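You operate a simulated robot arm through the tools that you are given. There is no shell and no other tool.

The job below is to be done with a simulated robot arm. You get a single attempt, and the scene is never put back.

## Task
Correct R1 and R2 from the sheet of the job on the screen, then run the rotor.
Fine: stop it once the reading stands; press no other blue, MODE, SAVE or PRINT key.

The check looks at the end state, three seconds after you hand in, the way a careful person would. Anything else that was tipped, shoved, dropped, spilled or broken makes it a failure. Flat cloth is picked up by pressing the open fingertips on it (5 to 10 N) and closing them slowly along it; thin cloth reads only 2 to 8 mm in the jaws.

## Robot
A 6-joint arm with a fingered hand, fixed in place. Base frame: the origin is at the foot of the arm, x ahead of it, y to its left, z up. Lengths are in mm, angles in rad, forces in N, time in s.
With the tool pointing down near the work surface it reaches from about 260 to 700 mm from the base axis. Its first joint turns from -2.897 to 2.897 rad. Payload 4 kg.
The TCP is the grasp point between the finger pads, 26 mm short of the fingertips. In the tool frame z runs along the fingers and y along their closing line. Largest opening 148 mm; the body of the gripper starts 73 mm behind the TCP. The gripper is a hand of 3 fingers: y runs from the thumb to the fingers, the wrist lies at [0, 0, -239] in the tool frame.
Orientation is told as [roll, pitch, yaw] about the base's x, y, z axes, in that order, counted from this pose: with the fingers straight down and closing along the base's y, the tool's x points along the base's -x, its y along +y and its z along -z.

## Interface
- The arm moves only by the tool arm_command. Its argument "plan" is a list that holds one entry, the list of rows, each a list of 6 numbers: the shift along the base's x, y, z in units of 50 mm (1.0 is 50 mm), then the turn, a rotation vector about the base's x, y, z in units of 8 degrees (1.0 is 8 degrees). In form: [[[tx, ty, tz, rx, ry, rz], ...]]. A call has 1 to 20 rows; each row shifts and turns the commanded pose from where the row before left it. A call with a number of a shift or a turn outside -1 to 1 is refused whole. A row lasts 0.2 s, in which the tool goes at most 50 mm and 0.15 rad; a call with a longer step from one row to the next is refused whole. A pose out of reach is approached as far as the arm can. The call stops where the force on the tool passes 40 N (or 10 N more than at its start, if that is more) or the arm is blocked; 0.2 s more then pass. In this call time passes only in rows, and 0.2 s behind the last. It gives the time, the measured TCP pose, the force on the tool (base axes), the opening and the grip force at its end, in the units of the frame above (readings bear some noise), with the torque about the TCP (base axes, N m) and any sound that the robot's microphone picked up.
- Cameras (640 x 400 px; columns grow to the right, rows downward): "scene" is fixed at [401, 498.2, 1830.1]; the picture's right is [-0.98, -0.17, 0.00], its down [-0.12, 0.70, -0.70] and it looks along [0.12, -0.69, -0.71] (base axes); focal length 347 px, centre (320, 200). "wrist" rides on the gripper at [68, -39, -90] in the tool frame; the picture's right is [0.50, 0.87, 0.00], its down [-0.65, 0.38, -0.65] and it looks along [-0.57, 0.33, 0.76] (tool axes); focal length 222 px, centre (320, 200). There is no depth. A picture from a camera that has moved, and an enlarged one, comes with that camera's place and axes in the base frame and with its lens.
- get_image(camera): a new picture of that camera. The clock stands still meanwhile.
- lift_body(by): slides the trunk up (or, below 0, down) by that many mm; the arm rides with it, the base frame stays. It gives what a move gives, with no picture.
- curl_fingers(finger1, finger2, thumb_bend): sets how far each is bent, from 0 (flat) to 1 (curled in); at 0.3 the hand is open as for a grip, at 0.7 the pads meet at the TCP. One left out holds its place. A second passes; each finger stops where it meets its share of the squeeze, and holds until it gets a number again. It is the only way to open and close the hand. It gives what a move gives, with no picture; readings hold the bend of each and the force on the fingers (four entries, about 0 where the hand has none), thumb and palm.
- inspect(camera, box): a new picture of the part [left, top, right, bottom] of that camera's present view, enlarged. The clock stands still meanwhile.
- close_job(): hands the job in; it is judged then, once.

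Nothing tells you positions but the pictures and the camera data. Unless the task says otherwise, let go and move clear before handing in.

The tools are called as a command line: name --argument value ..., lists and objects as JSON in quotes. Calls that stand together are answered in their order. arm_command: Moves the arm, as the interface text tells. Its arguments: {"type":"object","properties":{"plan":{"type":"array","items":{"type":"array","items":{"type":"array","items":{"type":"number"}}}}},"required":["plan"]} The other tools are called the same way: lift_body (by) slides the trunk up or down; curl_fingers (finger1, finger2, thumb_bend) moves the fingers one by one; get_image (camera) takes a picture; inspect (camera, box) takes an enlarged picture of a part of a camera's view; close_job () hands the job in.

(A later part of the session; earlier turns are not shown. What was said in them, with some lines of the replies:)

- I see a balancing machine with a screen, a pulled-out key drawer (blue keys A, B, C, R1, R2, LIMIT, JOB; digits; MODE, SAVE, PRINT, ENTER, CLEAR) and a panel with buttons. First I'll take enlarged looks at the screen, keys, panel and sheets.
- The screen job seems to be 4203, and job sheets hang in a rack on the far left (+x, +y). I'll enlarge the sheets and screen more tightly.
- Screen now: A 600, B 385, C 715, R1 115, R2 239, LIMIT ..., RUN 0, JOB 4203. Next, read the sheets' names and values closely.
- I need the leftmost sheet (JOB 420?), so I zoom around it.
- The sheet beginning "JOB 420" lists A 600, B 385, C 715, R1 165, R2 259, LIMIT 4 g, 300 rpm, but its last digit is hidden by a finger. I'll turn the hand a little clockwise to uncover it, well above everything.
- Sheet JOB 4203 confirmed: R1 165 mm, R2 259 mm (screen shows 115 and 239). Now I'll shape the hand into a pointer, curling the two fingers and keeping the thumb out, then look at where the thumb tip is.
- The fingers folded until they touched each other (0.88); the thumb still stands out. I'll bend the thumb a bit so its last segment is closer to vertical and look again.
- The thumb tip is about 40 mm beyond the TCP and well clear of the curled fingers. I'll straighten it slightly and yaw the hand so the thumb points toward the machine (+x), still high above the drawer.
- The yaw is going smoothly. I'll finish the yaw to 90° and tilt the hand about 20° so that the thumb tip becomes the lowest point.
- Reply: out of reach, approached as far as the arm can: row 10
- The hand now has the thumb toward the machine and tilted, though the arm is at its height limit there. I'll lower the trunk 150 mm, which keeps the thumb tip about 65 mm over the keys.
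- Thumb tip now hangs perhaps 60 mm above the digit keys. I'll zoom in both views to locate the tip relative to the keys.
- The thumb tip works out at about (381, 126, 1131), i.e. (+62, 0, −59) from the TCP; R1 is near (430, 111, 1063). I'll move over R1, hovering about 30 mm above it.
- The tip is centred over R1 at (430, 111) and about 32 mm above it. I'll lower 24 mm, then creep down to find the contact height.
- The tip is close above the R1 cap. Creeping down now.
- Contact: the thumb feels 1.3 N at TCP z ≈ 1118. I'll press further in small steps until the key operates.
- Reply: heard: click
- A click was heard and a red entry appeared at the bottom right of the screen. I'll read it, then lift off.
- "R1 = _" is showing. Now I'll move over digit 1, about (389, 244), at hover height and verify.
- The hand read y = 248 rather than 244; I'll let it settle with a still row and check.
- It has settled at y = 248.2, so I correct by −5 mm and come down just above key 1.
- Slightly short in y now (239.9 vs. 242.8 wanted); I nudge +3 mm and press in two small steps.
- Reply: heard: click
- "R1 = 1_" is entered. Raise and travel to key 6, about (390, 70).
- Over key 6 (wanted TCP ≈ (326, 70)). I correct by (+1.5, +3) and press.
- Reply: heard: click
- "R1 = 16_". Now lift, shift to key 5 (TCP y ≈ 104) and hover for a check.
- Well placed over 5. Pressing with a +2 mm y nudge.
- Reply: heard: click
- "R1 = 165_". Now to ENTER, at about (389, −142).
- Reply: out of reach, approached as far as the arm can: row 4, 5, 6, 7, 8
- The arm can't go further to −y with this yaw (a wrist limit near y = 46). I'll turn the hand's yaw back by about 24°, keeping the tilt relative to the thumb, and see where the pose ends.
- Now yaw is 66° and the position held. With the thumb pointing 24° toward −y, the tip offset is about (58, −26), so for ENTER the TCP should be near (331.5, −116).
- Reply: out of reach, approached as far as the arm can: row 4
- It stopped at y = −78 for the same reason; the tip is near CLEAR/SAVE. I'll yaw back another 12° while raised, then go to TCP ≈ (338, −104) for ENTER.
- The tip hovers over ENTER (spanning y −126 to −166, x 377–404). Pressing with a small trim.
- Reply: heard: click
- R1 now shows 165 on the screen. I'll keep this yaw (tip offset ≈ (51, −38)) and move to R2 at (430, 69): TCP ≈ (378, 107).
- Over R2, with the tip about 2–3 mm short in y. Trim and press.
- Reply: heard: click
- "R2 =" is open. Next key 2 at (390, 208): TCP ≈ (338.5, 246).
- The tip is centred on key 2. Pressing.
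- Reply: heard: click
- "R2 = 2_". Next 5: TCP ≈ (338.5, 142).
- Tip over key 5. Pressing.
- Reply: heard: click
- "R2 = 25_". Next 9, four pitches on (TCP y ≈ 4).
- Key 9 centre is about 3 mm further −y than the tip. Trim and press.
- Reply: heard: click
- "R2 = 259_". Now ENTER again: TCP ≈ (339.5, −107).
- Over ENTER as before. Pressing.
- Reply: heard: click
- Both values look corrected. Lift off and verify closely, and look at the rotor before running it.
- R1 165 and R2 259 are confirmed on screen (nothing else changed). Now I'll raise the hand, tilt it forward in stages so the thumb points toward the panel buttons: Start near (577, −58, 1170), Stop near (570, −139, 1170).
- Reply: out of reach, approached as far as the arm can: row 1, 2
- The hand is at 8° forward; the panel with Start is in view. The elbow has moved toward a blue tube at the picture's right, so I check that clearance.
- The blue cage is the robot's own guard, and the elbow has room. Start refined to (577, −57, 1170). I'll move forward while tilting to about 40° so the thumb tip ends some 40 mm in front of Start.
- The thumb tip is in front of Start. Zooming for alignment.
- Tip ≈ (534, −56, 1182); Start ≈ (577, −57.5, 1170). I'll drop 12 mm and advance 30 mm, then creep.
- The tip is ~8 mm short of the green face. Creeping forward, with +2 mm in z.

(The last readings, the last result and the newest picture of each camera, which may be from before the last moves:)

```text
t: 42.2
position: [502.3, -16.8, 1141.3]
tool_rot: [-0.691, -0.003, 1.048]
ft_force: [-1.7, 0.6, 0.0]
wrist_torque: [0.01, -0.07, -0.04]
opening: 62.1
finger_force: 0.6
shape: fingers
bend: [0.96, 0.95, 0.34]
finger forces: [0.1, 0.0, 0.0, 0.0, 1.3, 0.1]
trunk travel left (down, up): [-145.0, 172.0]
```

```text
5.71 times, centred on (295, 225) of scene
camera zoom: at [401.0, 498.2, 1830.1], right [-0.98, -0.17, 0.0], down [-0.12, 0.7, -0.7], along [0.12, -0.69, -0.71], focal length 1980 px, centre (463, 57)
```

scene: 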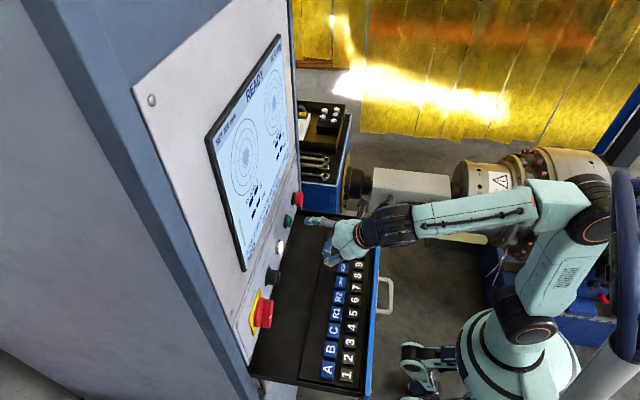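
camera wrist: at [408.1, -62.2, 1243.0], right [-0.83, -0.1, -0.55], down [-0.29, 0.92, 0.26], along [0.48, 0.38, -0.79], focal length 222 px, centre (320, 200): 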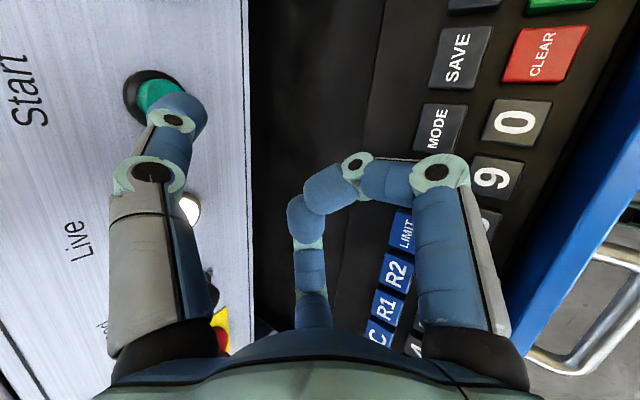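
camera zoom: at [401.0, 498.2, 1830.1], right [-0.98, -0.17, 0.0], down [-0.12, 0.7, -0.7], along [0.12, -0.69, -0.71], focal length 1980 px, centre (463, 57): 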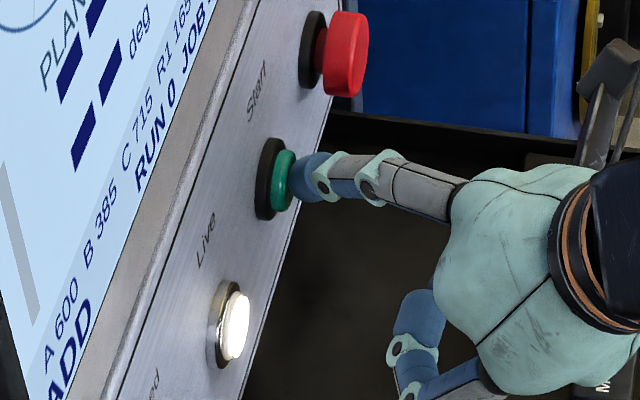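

Thumb contact on Start (1.3 N). Before pressing I check the rotor area once more for anything in its way.

inspect --camera "scene" --box '[370, 140, 560, 270]'

inspect --camera "scene" --box '[290, 100, 400, 220]'

```text
3.08 times, centred on (465, 205) of scene
camera zoom: at [401.0, 498.2, 1830.1], right [-0.98, -0.17, 0.0], down [-0.12, 0.7, -0.7], along [0.12, -0.69, -0.71], focal length 1066 px, centre (-126, 185)
```

zoom: 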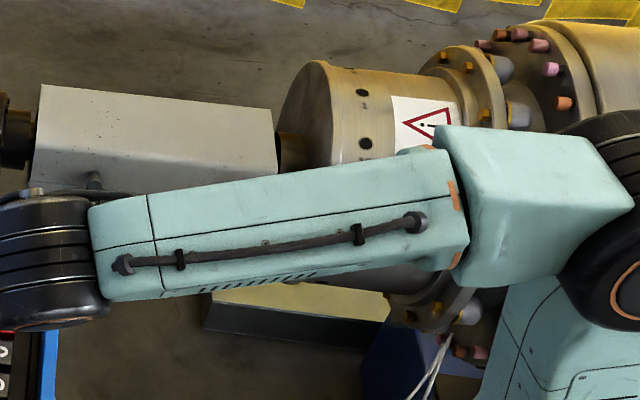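

```text
3.33 times, centred on (345, 160) of scene
camera zoom: at [401.0, 498.2, 1830.1], right [-0.98, -0.17, 0.0], down [-0.12, 0.7, -0.7], along [0.12, -0.69, -0.71], focal length 1155 px, centre (237, 333)
```

zoom: 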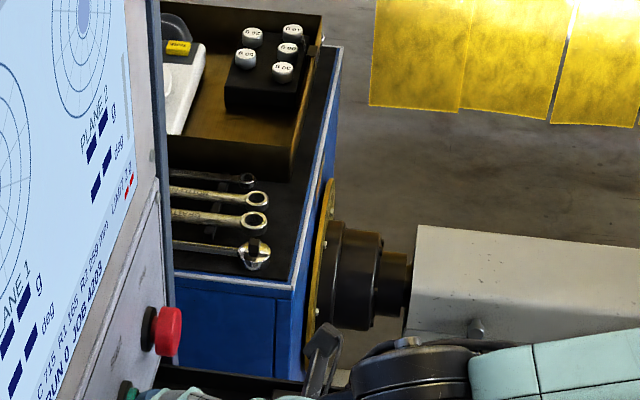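

The drive shaft cover is in place and latched, nothing lies on the rotor, and the arm is clear of it. Press Start by creeping further.

arm_command --plan '[[[0.06, 0, 0, 0, 0, 0]]]'

inspect --camera "scene" --box '[200, 30, 310, 280]'

```text
t: 42.6
position: [506.4, -17.3, 1141.7]
tool_rot: [-0.69, -0.004, 1.048]
ft_force: [-3.3, 0.9, 0.8]
wrist_torque: [-0.06, -0.15, -0.07]
opening: 61.5
finger_force: 1.5
shape: fingers
bend: [0.96, 0.95, 0.34]
finger forces: [0.0, 0.1, 0.1, 0.0, 2.6, 0.0]
trunk travel left (down, up): [-145.0, 172.0]
heard: click
```

```text
1.60 times, centred on (255, 155) of scene
camera zoom: at [401.0, 498.2, 1830.1], right [-0.98, -0.17, 0.0], down [-0.12, 0.7, -0.7], along [0.12, -0.69, -0.71], focal length 554 px, centre (424, 272)
```

zoom: 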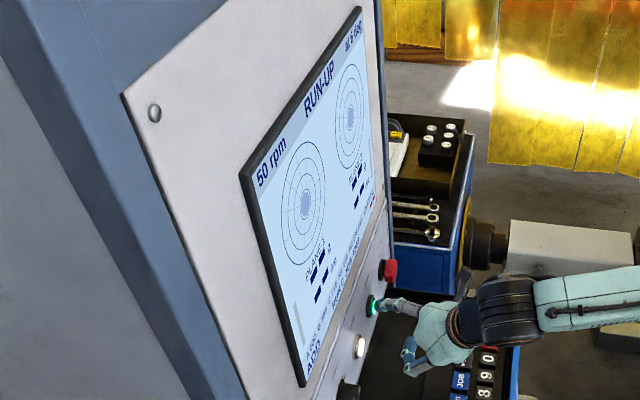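

Start worked: "RUN-UP 50 rpm". I back off and wait in front of Stop, while watching the screen.

arm_command --plan '[[[-0.4, 0, 0, 0, 0, 0], [-0.4, 0, 0, 0, 0, 0], [0, -0.8, 0, 0, 0, 0], [0, -0.8, 0, 0, 0, 0], [0, 0, 0, 0, 0, 0], [0, 0, 0, 0, 0, 0]]]'

inspect --camera "scene" --box '[200, 30, 310, 280]'

inspect --camera "scene" --box '[260, 160, 360, 270]'

get_image --camera "wrist"

```text
t: 44.0
position: [466.6, -98.4, 1140.5]
tool_rot: [-0.692, -0.003, 1.047]
ft_force: [-0.9, 1.3, 0.9]
wrist_torque: [0.02, 0.01, 0.01]
opening: 62.0
finger_force: 0.0
shape: fingers
bend: [0.96, 0.95, 0.34]
finger forces: [0.0, 0.0, 0.1, 0.0, 0.1, 0.0]
trunk travel left (down, up): [-145.0, 172.0]
```

```text
1.60 times, centred on (255, 155) of scene
camera zoom: at [401.0, 498.2, 1830.1], right [-0.98, -0.17, 0.0], down [-0.12, 0.7, -0.7], along [0.12, -0.69, -0.71], focal length 554 px, centre (424, 272)
```

zoom: 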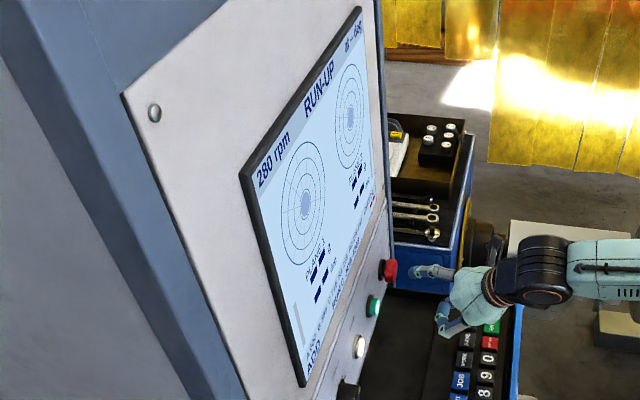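

```text
3.64 times, centred on (310, 215) of scene
camera zoom: at [401.0, 498.2, 1830.1], right [-0.98, -0.17, 0.0], down [-0.12, 0.7, -0.7], along [0.12, -0.69, -0.71], focal length 1260 px, centre (356, 146)
```

zoom: 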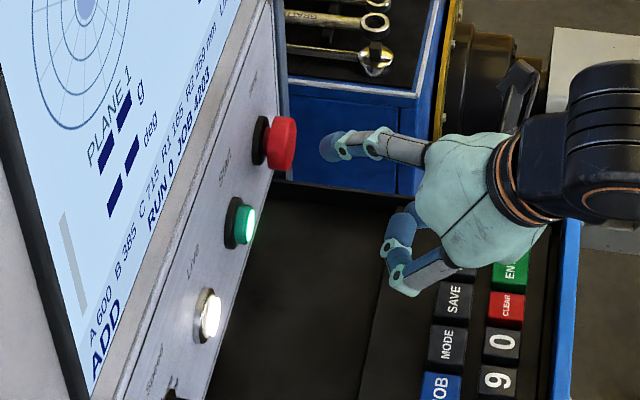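

```text
taken
camera wrist: at [409.6, -144.9, 1233.5], right [-0.83, -0.1, -0.55], down [-0.29, 0.92, 0.26], along [0.48, 0.38, -0.79], focal length 222 px, centre (320, 200)
```

wrist: 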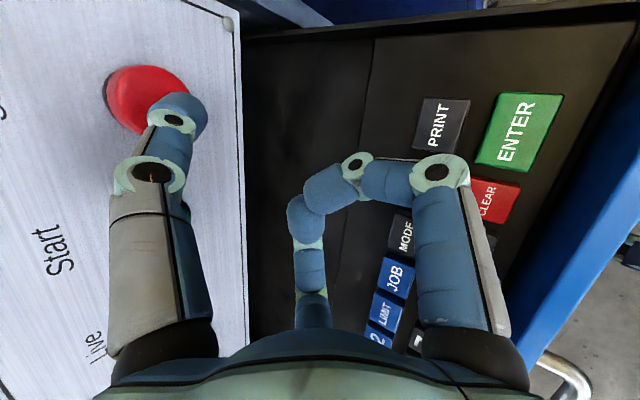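

280 rpm and rising; the tip is ready in front of Stop. Waiting 2 s and reading again.

arm_command --plan '[[[0, 0, 0, 0, 0, 0], [0, 0, 0, 0, 0, 0], [0, 0, 0, 0, 0, 0], [0, 0, 0, 0, 0, 0], [0, 0, 0, 0, 0, 0], [0, 0, 0, 0, 0, 0], [0, 0, 0, 0, 0, 0], [0, 0, 0, 0, 0, 0], [0, 0, 0, 0, 0, 0], [0, 0, 0, 0, 0, 0]]]'

inspect --camera "scene" --box '[200, 30, 310, 280]'

inspect --camera "scene" --box '[240, 90, 310, 230]'

```text
t: 46.2
position: [466.5, -99.6, 1139.7]
tool_rot: [-0.693, -0.004, 1.046]
ft_force: [0.5, -0.7, -0.2]
wrist_torque: [0.0, 0.06, 0.04]
opening: 61.9
finger_force: 0.0
shape: fingers
bend: [0.96, 0.95, 0.34]
finger forces: [0.0, 0.0, 0.0, 0.0, 0.0, 0.0]
trunk travel left (down, up): [-145.0, 172.0]
```

```text
1.60 times, centred on (255, 155) of scene
camera zoom: at [401.0, 498.2, 1830.1], right [-0.98, -0.17, 0.0], down [-0.12, 0.7, -0.7], along [0.12, -0.69, -0.71], focal length 554 px, centre (424, 272)
```

zoom: 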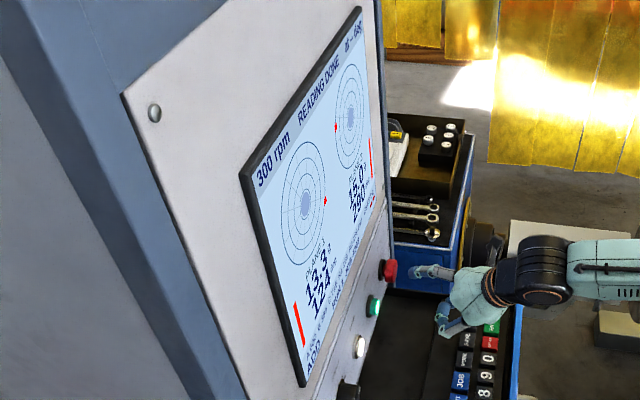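

```text
2.86 times, centred on (275, 160) of scene
camera zoom: at [401.0, 498.2, 1830.1], right [-0.98, -0.17, 0.0], down [-0.12, 0.7, -0.7], along [0.12, -0.69, -0.71], focal length 990 px, centre (449, 314)
```

zoom: 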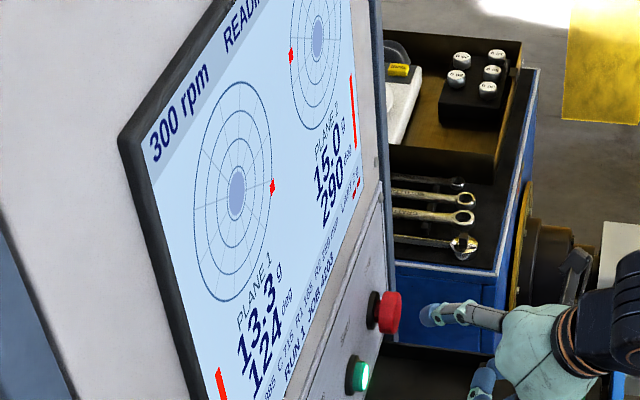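

The screen says "READING DONE" at 300 rpm: 13.3 g/124°, 15.0 g/290°. I'll let about a second more pass while approaching Stop (no contact yet) to confirm that the figures stand.

arm_command --plan '[[[0.2, 0.02, 0, 0, 0, 0], [0.1, 0, 0, 0, 0, 0], [0, 0, 0, 0, 0, 0], [0, 0, 0, 0, 0, 0]]]'

inspect --camera "scene" --box '[240, 90, 310, 230]'

inspect --camera "scene" --box '[270, 170, 350, 250]'

inspect --camera "wrist" --box '[60, 30, 280, 230]'

```text
t: 47.2
position: [481.9, -97.5, 1140.7]
tool_rot: [-0.69, -0.003, 1.046]
ft_force: [-0.4, -0.2, 0.2]
wrist_torque: [-0.02, 0.01, -0.01]
opening: 61.9
finger_force: 0.0
shape: fingers
bend: [0.96, 0.95, 0.34]
finger forces: [0.1, 0.0, 0.1, 0.1, 0.0, 0.0]
trunk travel left (down, up): [-145.0, 172.0]
```

```text
2.86 times, centred on (275, 160) of scene
camera zoom: at [401.0, 498.2, 1830.1], right [-0.98, -0.17, 0.0], down [-0.12, 0.7, -0.7], along [0.12, -0.69, -0.71], focal length 990 px, centre (449, 314)
```

zoom: 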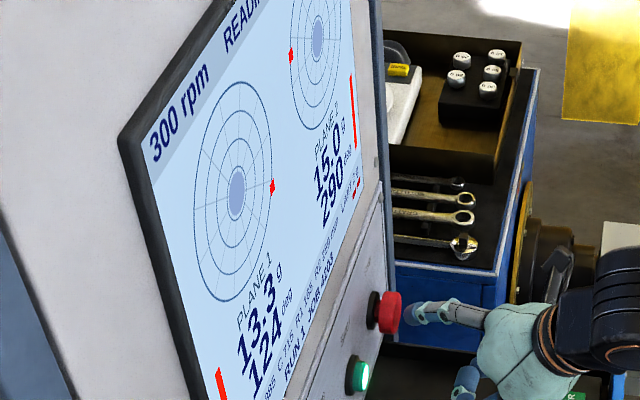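

```text
5.00 times, centred on (310, 210) of scene
camera zoom: at [401.0, 498.2, 1830.1], right [-0.98, -0.17, 0.0], down [-0.12, 0.7, -0.7], along [0.12, -0.69, -0.71], focal length 1733 px, centre (370, 150)
```

zoom: 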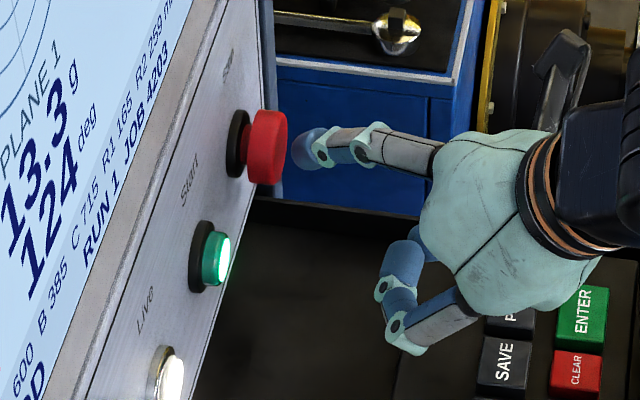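

```text
2.00 times, centred on (170, 130) of wrist
camera zoom: at [424.4, -143.6, 1233.9], right [-0.83, -0.1, -0.55], down [-0.29, 0.92, 0.26], along [0.48, 0.38, -0.79], focal length 444 px, centre (620, 340)
```

zoom: 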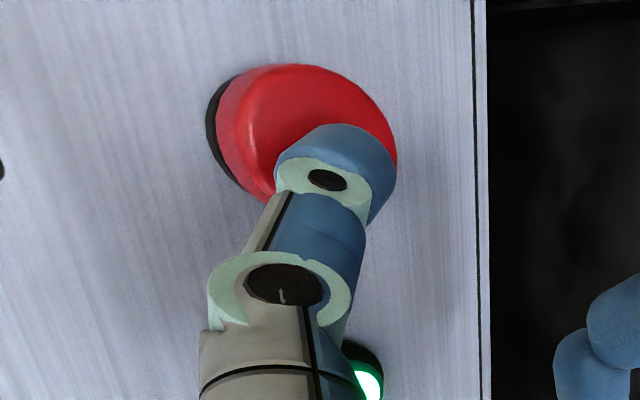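

The reading stands (13.3 g/124°, 15.0 g/290° unchanged). Now press Stop in small steps.

arm_command --plan '[[[0.15, 0, 0.02, 0, 0, 0], [0.06, 0, 0, 0, 0, 0]]]'

```text
t: 47.8
position: [491.8, -97.0, 1140.9]
tool_rot: [-0.692, -0.003, 1.048]
ft_force: [-2.1, -0.8, -0.1]
wrist_torque: [0.0, -0.09, -0.12]
opening: 61.8
finger_force: 1.0
shape: fingers
bend: [0.96, 0.95, 0.34]
finger forces: [0.0, 0.0, 0.1, 0.0, 1.8, 0.1]
trunk travel left (down, up): [-145.0, 172.0]
heard: click
```

A click was heard. Check the screen, then back off along −x.

inspect --camera "scene" --box '[200, 30, 310, 280]'

arm_command --plan '[[[-0.4, 0, 0, 0, 0, 0], [-0.6, 0, 0, 0, 0, 0], [0, 0, 0, 0, 0, 0]]]'

inspect --camera "scene" --box '[200, 30, 310, 280]'

```text
1.60 times, centred on (255, 155) of scene
camera zoom: at [401.0, 498.2, 1830.1], right [-0.98, -0.17, 0.0], down [-0.12, 0.7, -0.7], along [0.12, -0.69, -0.71], focal length 554 px, centre (424, 272)
```

zoom: 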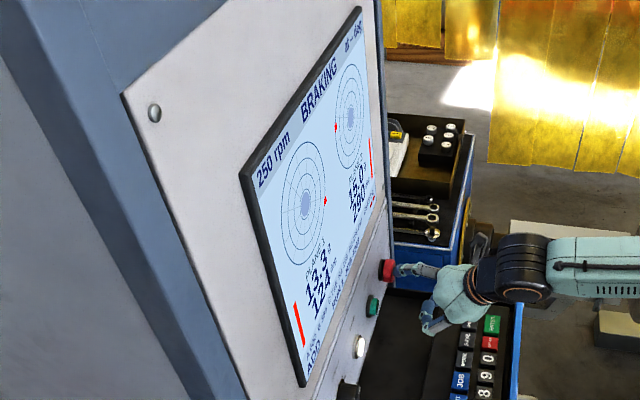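

```text
t: 48.6
position: [441.9, -99.2, 1139.9]
tool_rot: [-0.69, -0.003, 1.048]
ft_force: [-0.1, 0.0, 0.2]
wrist_torque: [0.02, -0.01, -0.01]
opening: 62.0
finger_force: 0.0
shape: fingers
bend: [0.96, 0.95, 0.34]
finger forces: [0.0, 0.0, 0.0, 0.0, 0.1, 0.0]
trunk travel left (down, up): [-145.0, 172.0]
```

```text
1.60 times, centred on (255, 155) of scene
camera zoom: at [401.0, 498.2, 1830.1], right [-0.98, -0.17, 0.0], down [-0.12, 0.7, -0.7], along [0.12, -0.69, -0.71], focal length 554 px, centre (424, 272)
```

zoom: 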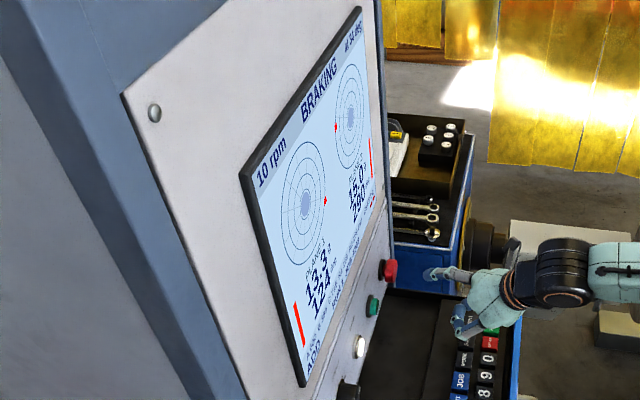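

Braking works; the rotor is at 10 rpm and coming to rest. I'll raise the hand clear of the keys and panel, and wait for standstill.

arm_command --plan '[[[0, 0, 0.5, 0, 0, 0], [0, 0, 0.5, 0, 0, 0], [0, 0, 0, 0, 0, 0], [0, 0, 0, 0, 0, 0], [0, 0, 0, 0, 0, 0], [0, 0, 0, 0, 0, 0], [0, 0, 0, 0, 0, 0]]]'

get_image --camera "scene"

inspect --camera "scene" --box '[240, 90, 310, 230]'

inspect --camera "scene" --box '[205, 30, 295, 180]'

inspect --camera "scene" --box '[230, 180, 320, 290]'

```text
t: 50.2
position: [441.2, -96.2, 1191.4]
tool_rot: [-0.69, -0.004, 1.049]
ft_force: [0.2, 0.7, -0.4]
wrist_torque: [0.0, -0.03, -0.01]
opening: 61.9
finger_force: 0.0
shape: fingers
bend: [0.96, 0.95, 0.34]
finger forces: [0.0, 0.0, 0.0, 0.1, 0.0, 0.0]
trunk travel left (down, up): [-145.0, 172.0]
```

```text
taken
```

scene: 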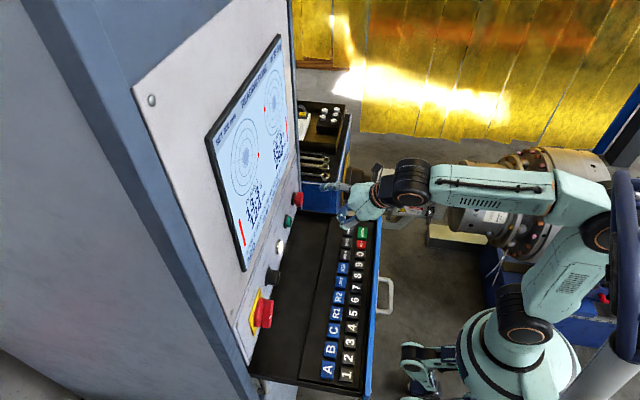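

```text
2.86 times, centred on (275, 160) of scene
camera zoom: at [401.0, 498.2, 1830.1], right [-0.98, -0.17, 0.0], down [-0.12, 0.7, -0.7], along [0.12, -0.69, -0.71], focal length 990 px, centre (449, 314)
```

zoom: 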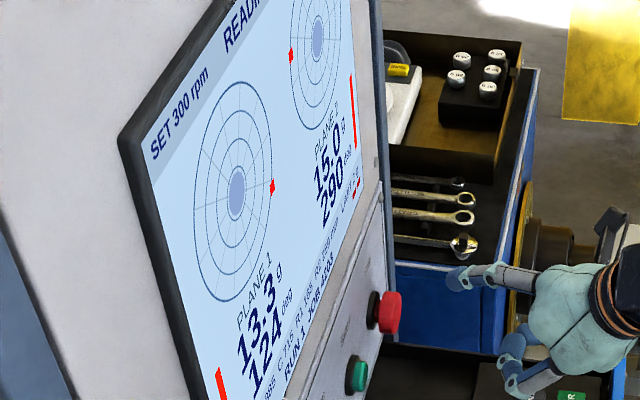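

```text
2.67 times, centred on (250, 105) of scene
camera zoom: at [401.0, 498.2, 1830.1], right [-0.98, -0.17, 0.0], down [-0.12, 0.7, -0.7], along [0.12, -0.69, -0.71], focal length 924 px, centre (507, 453)
```

zoom: 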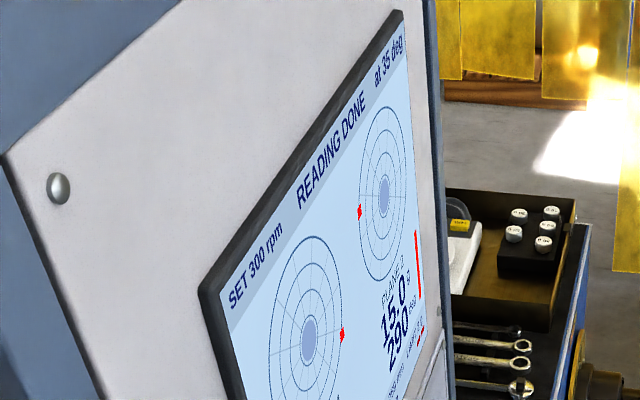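

```text
3.64 times, centred on (275, 235) of scene
camera zoom: at [401.0, 498.2, 1830.1], right [-0.98, -0.17, 0.0], down [-0.12, 0.7, -0.7], along [0.12, -0.69, -0.71], focal length 1260 px, centre (484, 73)
```

zoom: 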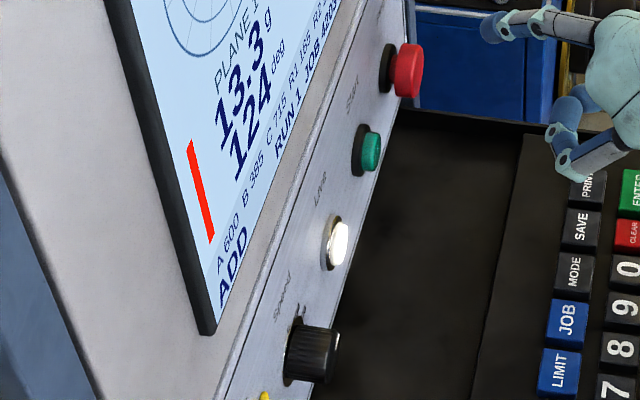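

The rotor has stopped (standing at 35°), the screen shows READING DONE, RUN 1, JOB 4203. One last close read of the R1/R2 line before handing in.

inspect --camera "scene" --box '[262, 140, 302, 205]'

```text
6.15 times, centred on (282, 172) of scene
camera zoom: at [401.0, 498.2, 1830.1], right [-0.98, -0.17, 0.0], down [-0.12, 0.7, -0.7], along [0.12, -0.69, -0.71], focal length 2133 px, centre (554, 369)
```

zoom: 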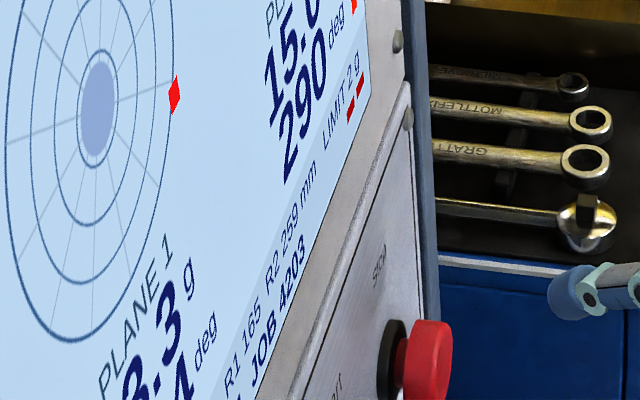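

R1 165, R2 259 and JOB 4203 are on the screen. The run is read and stopped, the hand is clear, and nothing else was touched, so I'm handing in.

close_job

```text
The job is handed in.
```

R1 and R2 are corrected to the JOB 4203 sheet, and the rotor has been run and stopped. I've handed the job in.

| | Before | Now (as on the sheet) |
|---|---|---|
| R1 | 115 mm | 165 mm |
| R2 | 239 mm | 259 mm |

- **Run:** the rotor reached 300 rpm and the screen showed READING DONE. It read 13.3 g at 124° on plane 1 and 15.0 g at 290° on plane 2. The figures had not changed a second later, so I pressed Stop, and the rotor braked to a standstill.
- **Keys:** R1 and R2 were the only blue keys I pressed. I did not touch MODE, SAVE or PRINT.
- **Limit differs:** the screen shows LIMIT 2 g, but the sheet says 4 g. I left it alone because you asked for R1 and R2 only.

The hand was raised clear of the keys and panel before I handed in, and nothing else was moved.
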